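You operate a simulated robot arm through the tools that you are given. There is no shell and no other tool. Be economical: measure what you need, move in short steps, check, and stop when the job is done.

You are at the controls of a simulated robot arm. One attempt, no reset.

TASK
Fetch the rye roll and set it on the rye slice.

Only the result counts: the job must be done as asked and must still hold three seconds after the hand-in. Knocking over, shifting, dropping, spilling or breaking anything else fails it.

THE ROBOT
A 6-joint arm with a two-finger parallel gripper, fixed in place. Base frame: the origin is at the foot of the arm, x ahead of it, y to its left, z up; the work surface is at about z = 0. Units: m, degrees, N and s.
With the tool pointing down near the work surface it reaches from about 0.16 to 0.42 m from the base axis. Its first joint turns from -66.0 to 66.0 degrees. Payload 1.57 kg.
Tool frame: the origin (TCP) lies between the finger pads and is the grasp point; the fingertips stand 0.03 m ahead of it; z points along the fingers, y is the line along which they close. Largest opening 0.08 m; finger width 0.017, thickness 0.012; the body of the gripper, 0.04 by 0.082 m, starts 0.08 m behind the TCP.
Orientation is told as [roll, pitch, yaw] about the base's x, y, z axes, in that order, counted from this pose: with the fingers straight down and closing along the base's y, the tool's x points along the base's -x, its y along +y and its z along -z.

THE INTERFACE
- The arm moves only by the tool jog_arm. Its argument "rows" is a list of rows, each a list of 6 numbers: the shift along the base's x, y, z in units of 25 mm (1.0 is 25 mm), then the turn, a rotation vector about the base's x, y, z in units of 6 degrees (1.0 is 6 degrees). In form: [[tx, ty, tz, ax, ay, az], ...]. A call has 1 to 8 rows; each row shifts and turns the commanded pose from where the row before left it. "grip" is the finger opening in m, from 0 to 0.08, set as the call begins (left out, the last holds). A call with a number of a shift or a turn outside -1 to 1 is refused whole. A row lasts 0.2 s, in which the tool goes at most 0.05 m and 8.6 degrees; a call with a longer step from one row to the next is refused whole, and so is a gripper value outside its range. Where a pose cannot be reached the arm comes as near as it can. A force on the tool above 40 N (or 10 N above the force at the start of the call, whichever is more), or a blocked arm, ends the call early, and 0.2 s more pass. The fingers move at their own pace (about 0.153 m/s each) and stop on an object; they squeeze with about 41 N. The grip force told is the motor's: it shows also when the fingers shut on nothing. Time passes only in rows, and 0.2 s behind the last, so rows that do not move let the fingers close. It gives the time, the measured TCP pose, the force on the tool (base axes), the opening and the grip force at its end, in the units of the frame above (readings bear some noise).
- Cameras (640 x 400 px; columns grow to the right, rows downward): "scene" is fixed at [0.0243, -0.3149, 0.455]; the picture's right is [0.96, -0.27, 0.00], its down [-0.13, -0.44, -0.89] and it looks along [0.24, 0.85, -0.46] (base axes); focal length 358 px, centre (320, 200). "wrist" rides on the gripper at [-0.032, 0, -0.078] in the tool frame; the picture's right is [0.00, -1.00, 0.00], its down [0.97, 0.00, -0.24] and it looks along [0.24, 0.00, 0.97] (tool axes); focal length 218 px, centre (320, 200). There is no depth. A picture from a camera that has moved, and an enlarged one, comes with that camera's place and axes in the base frame and with its lens. The place of the scene camera against the robot may be out by one fixed shift of up to 0.025 m in any direction.
- camera(camera): a new picture of that camera. No time passes.
- inspect(camera, box): a new picture of the part [left, top, right, bottom] of that camera's present view, enlarged. No time passes.
- finish_job(): hands the job in; it is judged then, once.

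Go step by step. Nothing tells you positions but the pictures and the camera data: compare them with the known pose of the tool, close in by small moves and look again before you grip or let go. The budget is 90 turns and 46 pictures, counting those below and the enlarged ones. Unless the task says otherwise, let go and move clear before handing in, and close with one line.

The tools are called after "Call:" as a command line: name --pt "numbers of a row" for each row, then --argument value for the rest, lists and objects as JSON in quotes. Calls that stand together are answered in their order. jog_arm: Moves the arm, as the interface text tells. Its arguments: {"type":"object","properties":{"rows":{"type":"array","items":{"type":"array","items":{"type":"number"}}},"grip":{"type":"number"}},"required":["rows"]} The other tools are called the same way: camera (camera) takes a picture; inspect (camera, box) takes an enlarged picture of a part of a camera's view; finish_job () hands the job in.

At the start:

```text
clock: 0.0
tool_pos: [0.1408, 0.1791, 0.2665]
tcp_rot: [0.1, -0.1, 0.0]
wrist_force: [0.3, -0.1, -0.2]
grip_width: 0.0797
gripper_force: 0.0
```

scene: 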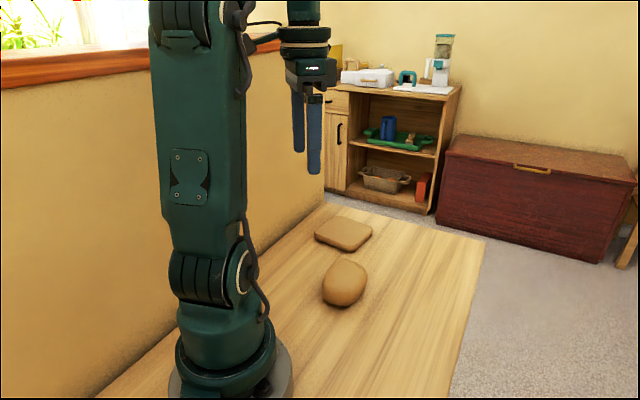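
wrist: 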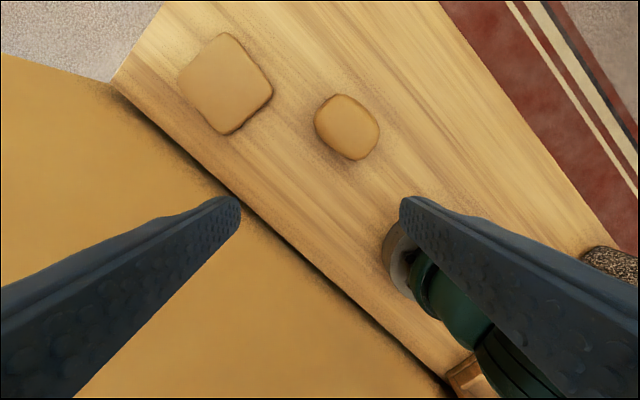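

I see two brown items: an oval roll near (0.20, 0.14) and a flat square slice near (0.26, 0.31). I'll take closer views of both before moving.

Call:
inspect --camera "wrist" --box '[160, 20, 400, 170]'

Call:
inspect --camera "scene" --box '[280, 190, 440, 320]'

```text
2.67 times, centred on (280, 95) of wrist
camera zoom: at [0.174, 0.1787, 0.3449], right [0.0, -1.0, 0.0], down [-0.97, 0.0, 0.24], along [-0.24, 0.0, -0.97], focal length 582 px, centre (427, 480)
```

zoom: 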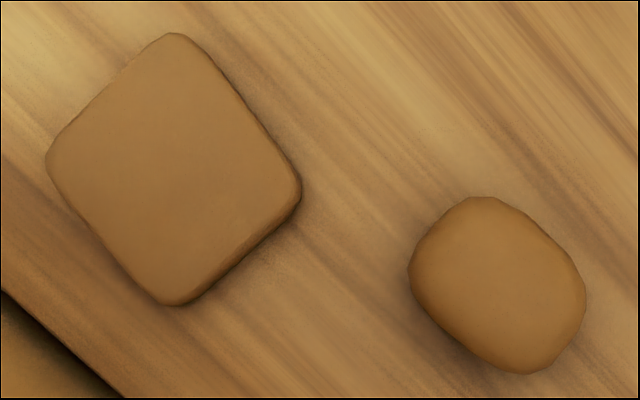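

```text
3.08 times, centred on (360, 255) of scene
camera zoom: at [0.0243, -0.3149, 0.455], right [0.96, -0.27, 0.0], down [-0.13, -0.44, -0.89], along [0.24, 0.85, -0.46], focal length 1101 px, centre (197, 31)
```

zoom: 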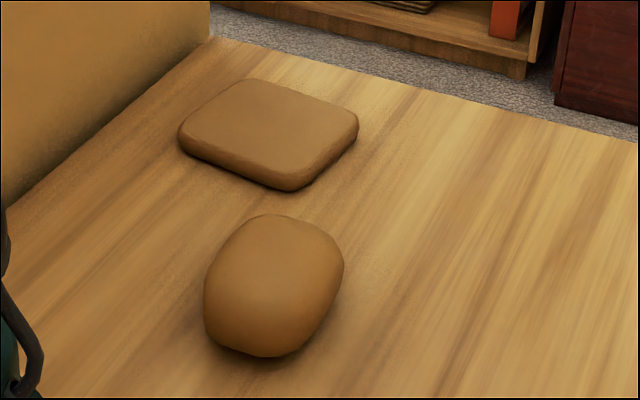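

The roll is an oval of about 0.09 x 0.065 m, with its long axis near the base's (1,1) diagonal. I'll move over it, turn the yaw +45° so the fingers close across the short axis, and look again.

Call:
jog_arm --pt "0.29 -0.19 -0.5 0 0 0.94" --pt "0.29 -0.19 -0.5 0 0 0.94" --pt "0.29 -0.19 -0.5 0 0 0.94" --pt "0.29 -0.19 -0.5 0 0 0.94" --pt "0.29 -0.19 -0.5 0 0 0.94" --pt "0.29 -0.19 -0.5 0 0 0.94" --pt "0.29 -0.19 -0.5 0 0 0.94" --pt "0.29 -0.19 -0.5 0 0 0.92" --grip 0.08

Call:
camera --camera "wrist"

Call:
camera --camera "scene"

```text
clock: 1.8
tool_pos: [0.1997, 0.1408, 0.1673]
tcp_rot: [0.1, 0.1, 45.1]
wrist_force: [0.6, -0.4, 0.2]
grip_width: 0.08
gripper_force: 0.0
```

```text
41 pictures are left
camera wrist: at [0.2223, 0.1628, 0.2447], right [0.71, -0.71, 0.0], down [-0.69, -0.69, 0.24], along [-0.17, -0.17, -0.97], focal length 218 px, centre (320, 200)
```

wrist: 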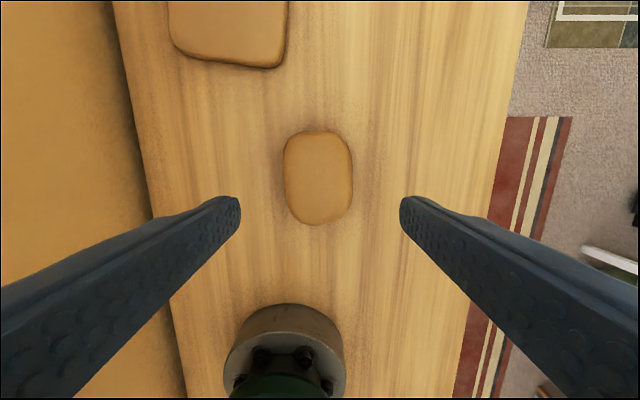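

```text
40 pictures are left
```

scene: 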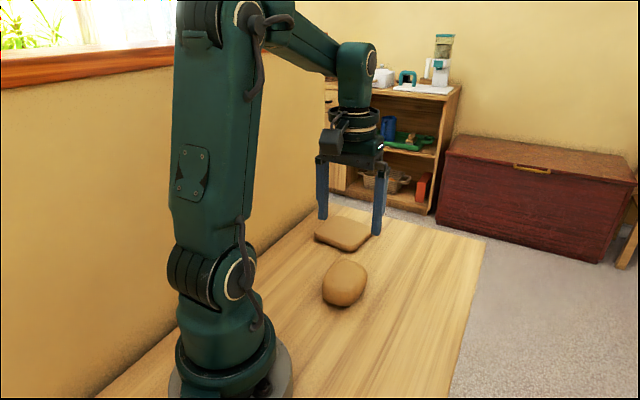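

The roll is centred between the fingers, at about (0.199, 0.142), and its long axis points up the picture. I'll enlarge the view to check the angle and the clearance.

Call:
inspect --camera "wrist" --box '[240, 120, 400, 240]'

Call:
inspect --camera "scene" --box '[280, 200, 420, 320]'

```text
3.33 times, centred on (320, 180) of wrist
camera zoom: at [0.2223, 0.1628, 0.2447], right [0.71, -0.71, 0.0], down [-0.69, -0.69, 0.24], along [-0.17, -0.17, -0.97], focal length 728 px, centre (320, 267)
```

zoom: 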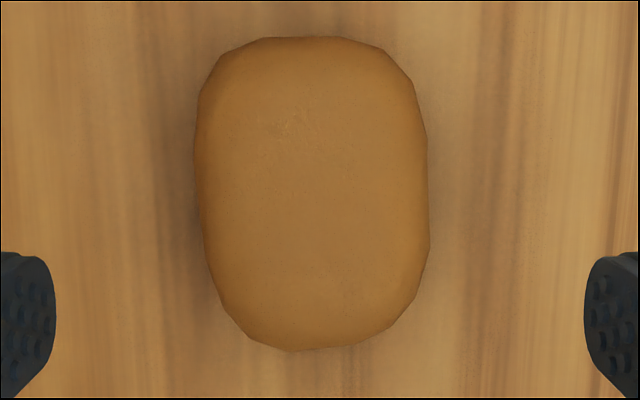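

```text
3.33 times, centred on (350, 260) of scene
camera zoom: at [0.0243, -0.3149, 0.455], right [0.96, -0.27, 0.0], down [-0.13, -0.44, -0.89], along [0.24, 0.85, -0.46], focal length 1193 px, centre (220, 0)
```

zoom: 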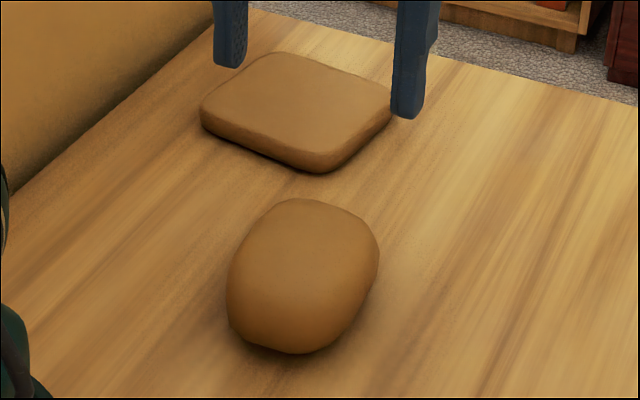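

The roll sits about 2 mm to the left of the finger centre and is turned about 4° counterclockwise. I'll correct both and descend partway, keeping the fingers above it.

Call:
jog_arm --pt "-0.03 0.03 -0.7 0 0 0.35" --pt "-0.03 0.03 -0.7 0 0 0.35" --pt "0 0 -0.7 0 0 0" --pt "0 0 -0.6 0 0 0" --pt "0 0 0 0 0 0"

Call:
camera --camera "wrist"

Call:
inspect --camera "scene" --box '[270, 170, 430, 320]'

```text
clock: 3.0
tool_pos: [0.1973, 0.1417, 0.0991]
tcp_rot: [0.1, -0.1, 49.1]
wrist_force: [-0.7, -0.3, 0.2]
grip_width: 0.0799
gripper_force: 0.1
```

```text
37 pictures are left
camera wrist: at [0.219, 0.1664, 0.177], right [0.76, -0.65, 0.0], down [-0.63, -0.73, 0.24], along [-0.16, -0.18, -0.97], focal length 218 px, centre (320, 200)
```

wrist: 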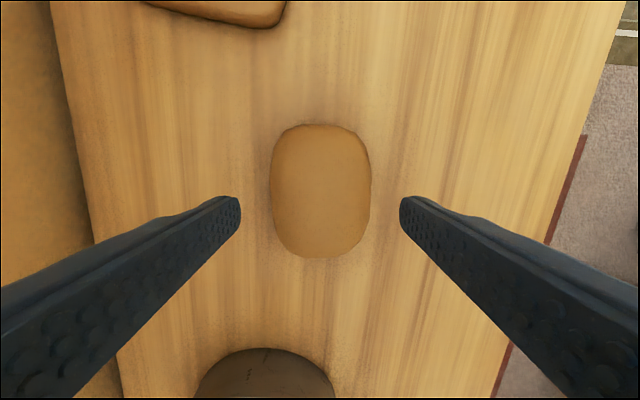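

```text
2.67 times, centred on (350, 245) of scene
camera zoom: at [0.0243, -0.3149, 0.455], right [0.96, -0.27, 0.0], down [-0.13, -0.44, -0.89], along [0.24, 0.85, -0.46], focal length 954 px, centre (240, 80)
```

zoom: 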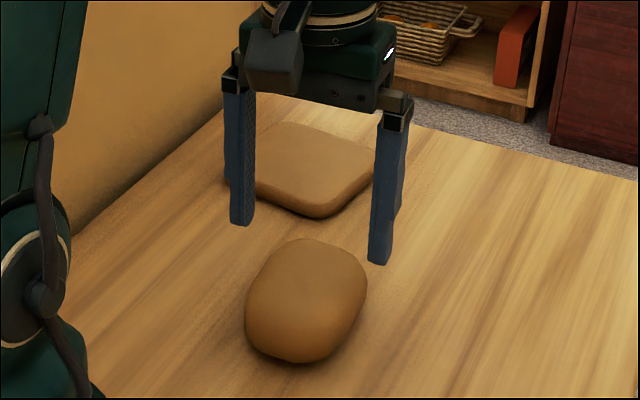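

The roll is now centred and aligned with about 5 mm to spare on each side, and its widest part is near z = 0.03. I'll go down around it with a 2 mm forward correction.

Call:
jog_arm --pt "0.07 0.09 -0.5 0 0 0" --pt "0 0 -0.5 0 0 0" --pt "0 0 -0.5 0 0 0" --pt "0 0 -0.5 0 0 0" --pt "0 0 -0.5 0 0 0" --pt "0 0 0 0 0 0"

Call:
camera --camera "wrist"

Call:
inspect --camera "scene" --box '[270, 170, 430, 320]'

```text
clock: 4.4
tool_pos: [0.2005, 0.1448, 0.0364]
tcp_rot: [0.2, 0.1, 49.1]
wrist_force: [-0.3, 0.6, 0.7]
grip_width: 0.0802
gripper_force: 0.0
```

```text
35 pictures are left
camera wrist: at [0.2204, 0.1685, 0.1145], right [0.76, -0.65, 0.0], down [-0.63, -0.73, 0.24], along [-0.16, -0.18, -0.97], focal length 218 px, centre (320, 200)
```

wrist: 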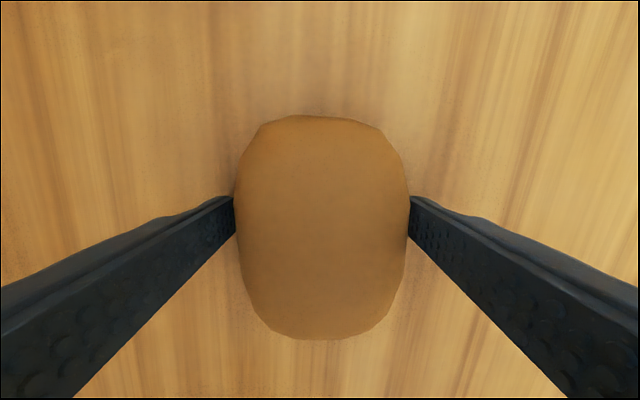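

```text
2.67 times, centred on (350, 245) of scene
camera zoom: at [0.0243, -0.3149, 0.455], right [0.96, -0.27, 0.0], down [-0.13, -0.44, -0.89], along [0.24, 0.85, -0.46], focal length 954 px, centre (240, 80)
```

zoom: 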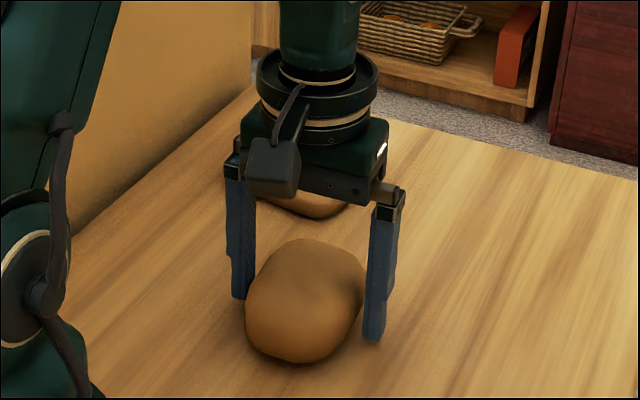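

The fingers are on both sides of the roll, with tips about 6 mm above the table and no contact force. I'll close them.

Call:
jog_arm --pt "0 0 0 0 0 0" --pt "0 0 0 0 0 0" --pt "0 0 0 0 0 0" --grip 0.055

```text
clock: 5.2
tool_pos: [0.1991, 0.1446, 0.0369]
tcp_rot: [0.1, 0.0, 49.1]
wrist_force: [0.1, 0.1, 0.2]
grip_width: 0.0631
gripper_force: 41.2
```

The fingers hold the roll at a width of 63 mm with full grip force. I'll lift it straight up and check.

Call:
jog_arm --pt "0 0 0.3 0 0 0" --pt "0 0 0.6 0 0 0" --pt "0 0 0.8 0 0 0" --pt "0 0 0.8 0 0 0" --pt "0 0 0.8 0 0 0" --pt "0 0 0 0 0 0"

Call:
camera --camera "wrist"

Call:
camera --camera "scene"

```text
clock: 6.6
tool_pos: [0.1999, 0.1443, 0.1189]
tcp_rot: [0.1, 0.0, 49.1]
wrist_force: [0.7, -0.9, -1.4]
grip_width: 0.0627
gripper_force: 41.4
```

```text
33 pictures are left
camera wrist: at [0.2209, 0.1682, 0.1976], right [0.76, -0.65, 0.0], down [-0.63, -0.73, 0.24], along [-0.16, -0.18, -0.97], focal length 218 px, centre (320, 200)
```

wrist: 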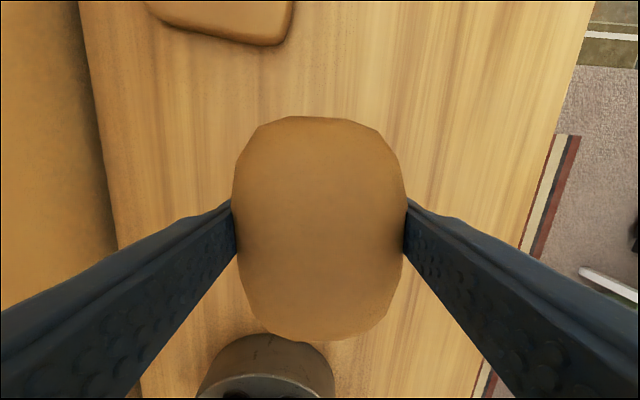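

```text
32 pictures are left
```

scene: 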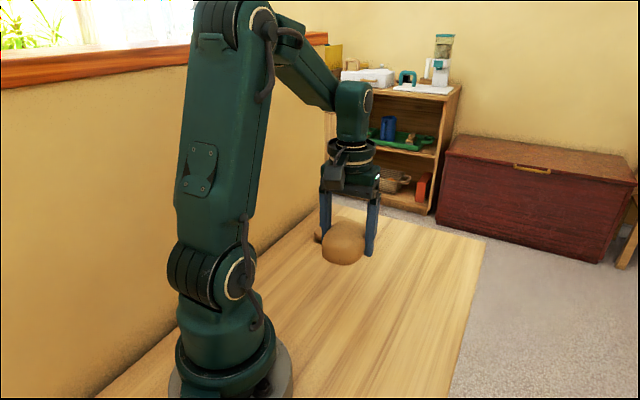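

The roll is held firmly and centred in the fingers. I'll carry it partway toward the slice, around (0.256, 0.31), and take another sight of the slice.

Call:
jog_arm --pt "0.2 0.5 0.1 0 0 0" --pt "0.2 0.6 0.1 0 0 0" --pt "0.2 0.6 0.1 0 0 0" --pt "0.2 0.6 0.1 0 0 0" --pt "0.2 0.6 0 0 0 0" --pt "0.2 0.5 0 0 0 0" --pt "0 0 0 0 0 0"

Call:
camera --camera "wrist"

Call:
camera --camera "scene"

```text
clock: 8.2
tool_pos: [0.2303, 0.2289, 0.1271]
tcp_rot: [0.0, 0.1, 49.1]
wrist_force: [0.3, 0.5, -1.1]
grip_width: 0.0628
gripper_force: 41.2
```

```text
31 pictures are left
camera wrist: at [0.2509, 0.2537, 0.2069], right [0.76, -0.65, 0.0], down [-0.63, -0.73, 0.24], along [-0.16, -0.18, -0.97], focal length 218 px, centre (320, 200)
```

wrist: 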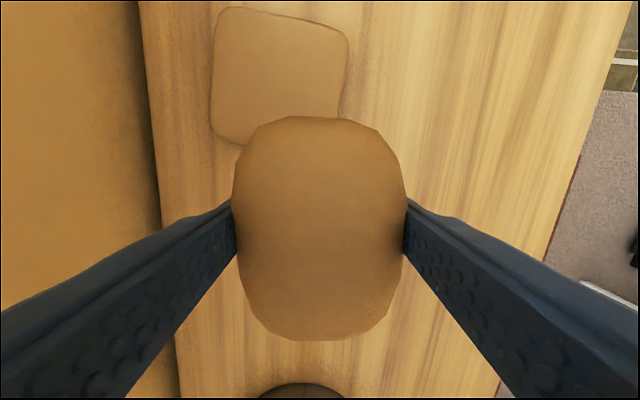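

```text
30 pictures are left
```

scene: 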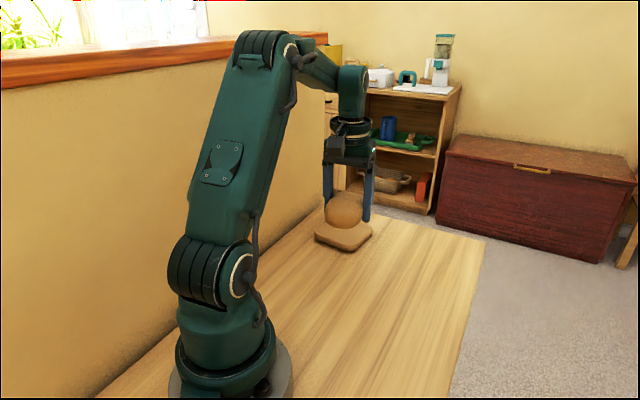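

Two sightings agree that the slice centre is near (0.2565, 0.311). I'll move directly above it at a safe height.

Call:
jog_arm --pt "0.21 0.56 0 0 0 0" --pt "0.21 0.66 0 0 0 0" --pt "0.21 0.7 0 0 0 0" --pt "0.21 0.7 0 0 0 0" --pt "0.21 0.66 0 0 0 0" --pt "0 0 0 0 0 0"

Call:
camera --camera "wrist"

Call:
inspect --camera "scene" --box '[270, 130, 430, 270]'

```text
clock: 9.6
tool_pos: [0.2552, 0.3089, 0.1286]
tcp_rot: [0.1, 0.3, 49.1]
wrist_force: [0.4, 0.5, -0.9]
grip_width: 0.0629
gripper_force: 41.1
out of reach, approached as far as the arm can: row 5
```

```text
29 pictures are left
camera wrist: at [0.2752, 0.3327, 0.2058], right [0.76, -0.65, 0.0], down [-0.63, -0.73, 0.24], along [-0.16, -0.18, -0.97], focal length 218 px, centre (320, 200)
```

wrist: 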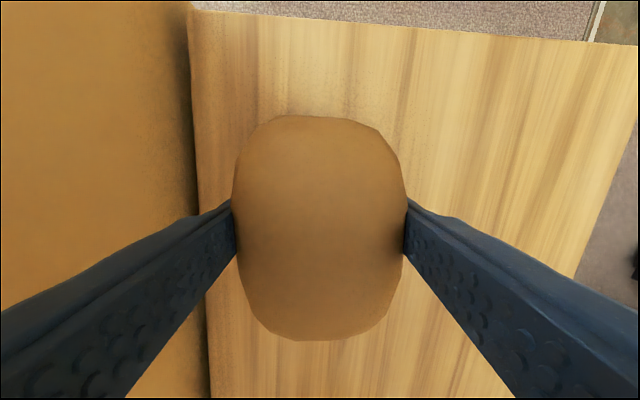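

```text
2.86 times, centred on (350, 200) of scene
camera zoom: at [0.0243, -0.3149, 0.455], right [0.96, -0.27, 0.0], down [-0.13, -0.44, -0.89], along [0.24, 0.85, -0.46], focal length 1022 px, centre (234, 200)
```

zoom: 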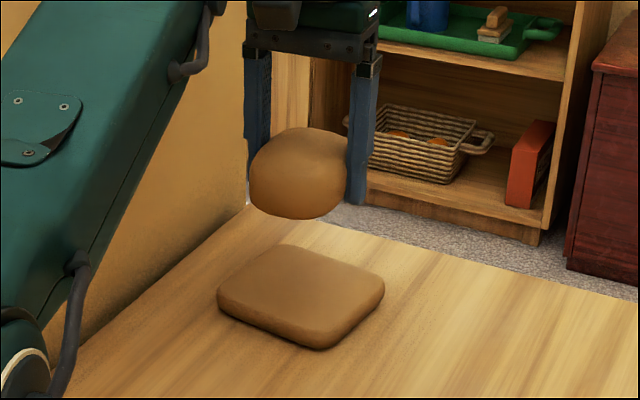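

The roll hovers above the slice, nearly centred at the edge of the reach. I'll lower it to just above the slice and check.

Call:
jog_arm --pt "0 0 -0.5 0 0 0" --pt "0 0 -0.6 0 0 0" --pt "0 0 -0.6 0 0 0" --pt "0 0 -0.35 0 0 0" --pt "0 0 0 0 0 0"

Call:
inspect --camera "scene" --box '[290, 170, 410, 260]'

Call:
camera --camera "wrist"

```text
clock: 10.8
tool_pos: [0.2542, 0.3096, 0.0768]
tcp_rot: [0.1, 0.1, 49.0]
wrist_force: [-0.1, -0.2, -0.5]
grip_width: 0.0626
gripper_force: 41.1
```

```text
4.44 times, centred on (350, 215) of scene
camera zoom: at [0.0243, -0.3149, 0.455], right [0.96, -0.27, 0.0], down [-0.13, -0.44, -0.89], along [0.24, 0.85, -0.46], focal length 1591 px, centre (187, 133)
```

zoom: 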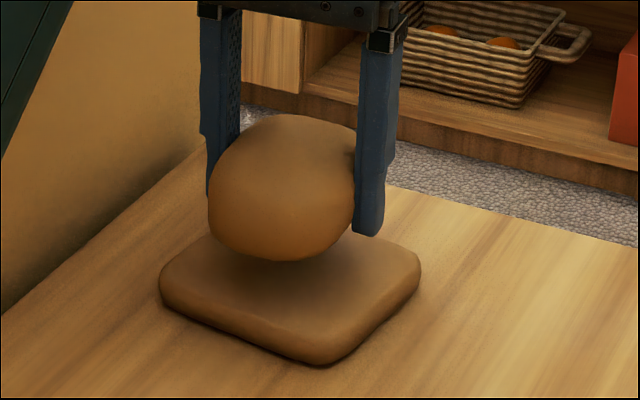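

```text
26 pictures are left
camera wrist: at [0.2749, 0.3334, 0.1552], right [0.76, -0.65, 0.0], down [-0.63, -0.73, 0.24], along [-0.16, -0.18, -0.97], focal length 218 px, centre (320, 200)
```

wrist: 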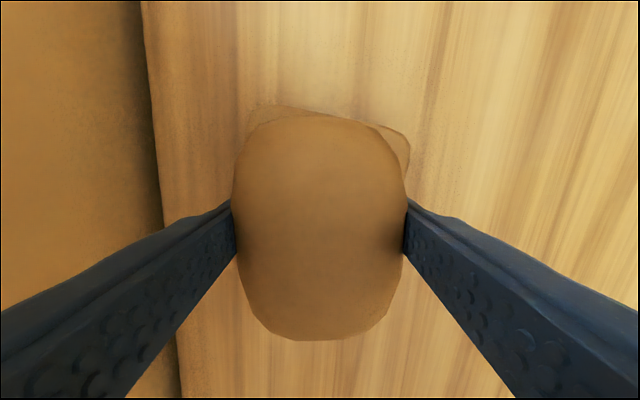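

The roll is above the middle of the slice with about 20 mm left to go. I'll lower it in small steps while watching the force, nudging it 2 mm toward the centre.

Call:
jog_arm --pt "0.09 0.04 -0.2 0 0 0" --pt "0 0 -0.2 0 0 0" --pt "0 0 -0.12 0 0 0" --pt "0 0 -0.08 0 0 0" --pt "0 0 0 0 0 0"

Call:
inspect --camera "scene" --box '[290, 170, 410, 260]'

```text
clock: 12.0
tool_pos: [0.2566, 0.3097, 0.0612]
tcp_rot: [0.1, 0.1, 49.1]
wrist_force: [-0.7, 0.3, -0.8]
grip_width: 0.0627
gripper_force: 41.1
```

```text
4.44 times, centred on (350, 215) of scene
camera zoom: at [0.0243, -0.3149, 0.455], right [0.96, -0.27, 0.0], down [-0.13, -0.44, -0.89], along [0.24, 0.85, -0.46], focal length 1591 px, centre (187, 133)
```

zoom: 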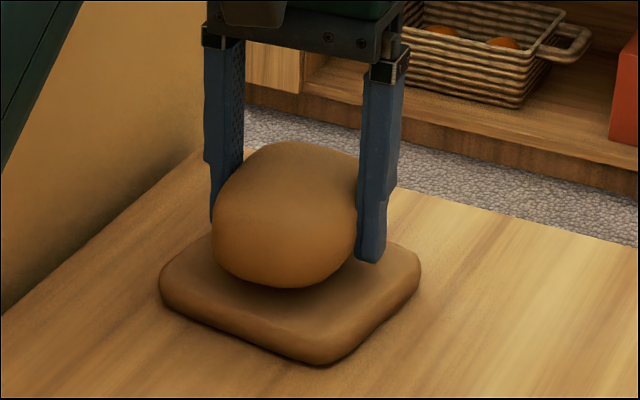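

The roll is still slightly above the slice, with no contact force yet. I'll lower it in fine steps.

Call:
jog_arm --pt "0 0 -0.06 0 0 0" --pt "0 0 -0.06 0 0 0" --pt "0 0 0 0 0 0"

```text
clock: 12.8
tool_pos: [0.2565, 0.3108, 0.0587]
tcp_rot: [0.0, 0.0, 49.1]
wrist_force: [0.2, -0.2, -0.6]
grip_width: 0.0626
gripper_force: 40.9
```

No contact yet, so I'll continue down in small steps.

Call:
jog_arm --pt "0 0 -0.05 0 0 0" --pt "0 0 -0.05 0 0 0" --pt "0 0 0 0 0 0"

Call:
inspect --camera "scene" --box '[290, 170, 410, 260]'

```text
clock: 13.6
tool_pos: [0.257, 0.31, 0.0566]
tcp_rot: [0.1, 0.0, 49.0]
wrist_force: [-1.2, 1.0, -0.7]
grip_width: 0.0628
gripper_force: 41.2
```

```text
4.44 times, centred on (350, 215) of scene
camera zoom: at [0.0243, -0.3149, 0.455], right [0.96, -0.27, 0.0], down [-0.13, -0.44, -0.89], along [0.24, 0.85, -0.46], focal length 1591 px, centre (187, 133)
```

zoom: 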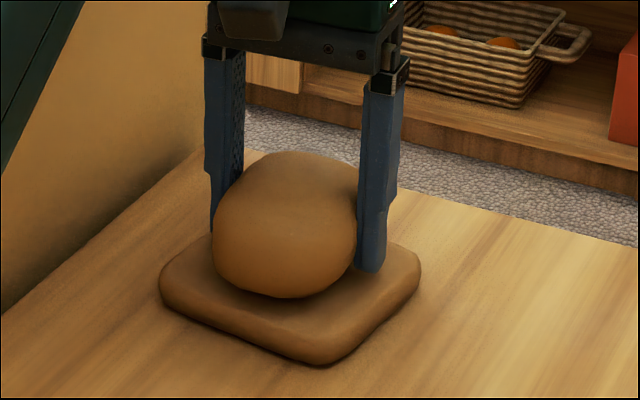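

It is very close now, and the force still shows only the roll's weight. I'll lower it another 1.5 mm.

Call:
jog_arm --pt "0 0 -0.03 0 0 0" --pt "0 0 -0.03 0 0 0" --pt "0 0 0 0 0 0"

```text
clock: 14.4
tool_pos: [0.2565, 0.3094, 0.0554]
tcp_rot: [0.1, -0.1, 49.1]
wrist_force: [-1.5, -1.8, 15.7]
grip_width: 0.0628
gripper_force: 40.9
```

An upward force of 16 N shows the roll is resting on the slice. I'll ease up slightly and open gently.

Call:
jog_arm --pt "0 0 0.02 0 0 0" --pt "0 0 0 0 0 0"

Call:
jog_arm --pt "0 0 0 0 0 0" --pt "0 0 0 0 0 0" --grip 0.08

Call:
camera --camera "wrist"

Call:
inspect --camera "scene" --box '[290, 170, 410, 260]'

```text
clock: 15.0
tool_pos: [0.2561, 0.311, 0.0557]
tcp_rot: [0.1, -0.1, 49.1]
wrist_force: [1.1, 0.8, 12.7]
grip_width: 0.0628
gripper_force: 40.4
```

```text
clock: 15.6
tool_pos: [0.2563, 0.3111, 0.0544]
tcp_rot: [0.1, 0.0, 49.1]
wrist_force: [0.5, 1.0, 0.9]
grip_width: 0.08
gripper_force: 0.1
```

```text
23 pictures are left
camera wrist: at [0.2771, 0.3337, 0.1333], right [0.76, -0.65, 0.0], down [-0.63, -0.73, 0.24], along [-0.16, -0.18, -0.97], focal length 218 px, centre (320, 200)
```

wrist: 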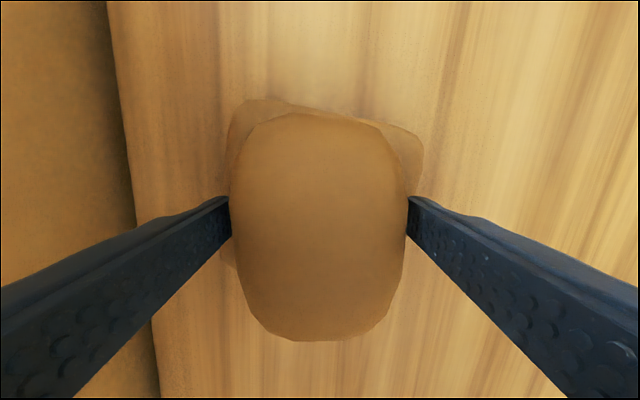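

```text
4.44 times, centred on (350, 215) of scene
camera zoom: at [0.0243, -0.3149, 0.455], right [0.96, -0.27, 0.0], down [-0.13, -0.44, -0.89], along [0.24, 0.85, -0.46], focal length 1591 px, centre (187, 133)
```

zoom: 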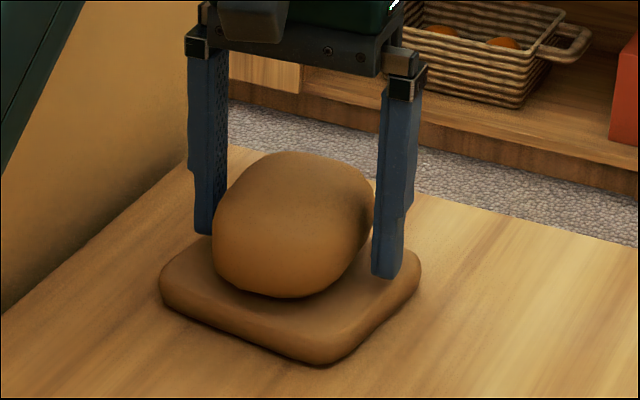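

The fingers are open and the roll sits on the slice. I'll rise straight up, then pull back once clear.

Call:
jog_arm --pt "0 0 0.3 0 0 0" --pt "0 0 0.5 0 0 0" --pt "0 0 0.5 0 0 0" --pt "0 0 0.5 0 0 0" --pt "0 0 0.5 0 0 0" --pt "-0.2 -0.3 0.7 0 0 0" --pt "-0.2 -0.3 0.7 0 0 0" --pt "-0.2 -0.3 0.7 0 0 0"

Call:
inspect --camera "scene" --box '[270, 130, 430, 270]'

Call:
camera --camera "wrist"

```text
clock: 17.4
tool_pos: [0.2414, 0.2873, 0.1652]
tcp_rot: [0.1, 0.0, 49.1]
wrist_force: [-0.9, -0.8, 0.1]
grip_width: 0.0801
gripper_force: 0.1
```

```text
2.86 times, centred on (350, 200) of scene
camera zoom: at [0.0243, -0.3149, 0.455], right [0.96, -0.27, 0.0], down [-0.13, -0.44, -0.89], along [0.24, 0.85, -0.46], focal length 1022 px, centre (234, 200)
```

zoom: 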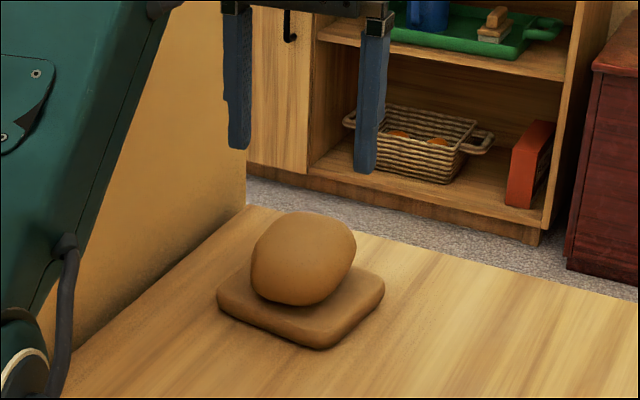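

```text
20 pictures are left
camera wrist: at [0.2625, 0.3114, 0.2436], right [0.76, -0.65, 0.0], down [-0.63, -0.73, 0.24], along [-0.16, -0.18, -0.97], focal length 218 px, centre (320, 200)
```

wrist: 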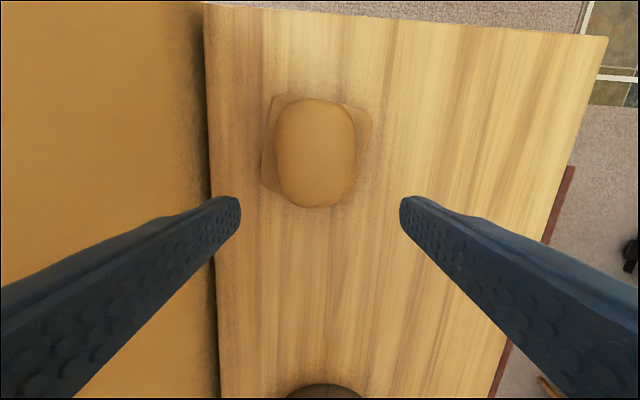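

The roll rests on the slice, the slice hasn't moved, and the arm is clear. I'm handing in.

Call:
finish_job

```text
The job is handed in.
```

The rye roll is sitting on the rye slice near its centre, the slice did not move, and the gripper was open and clear when I handed the job in.
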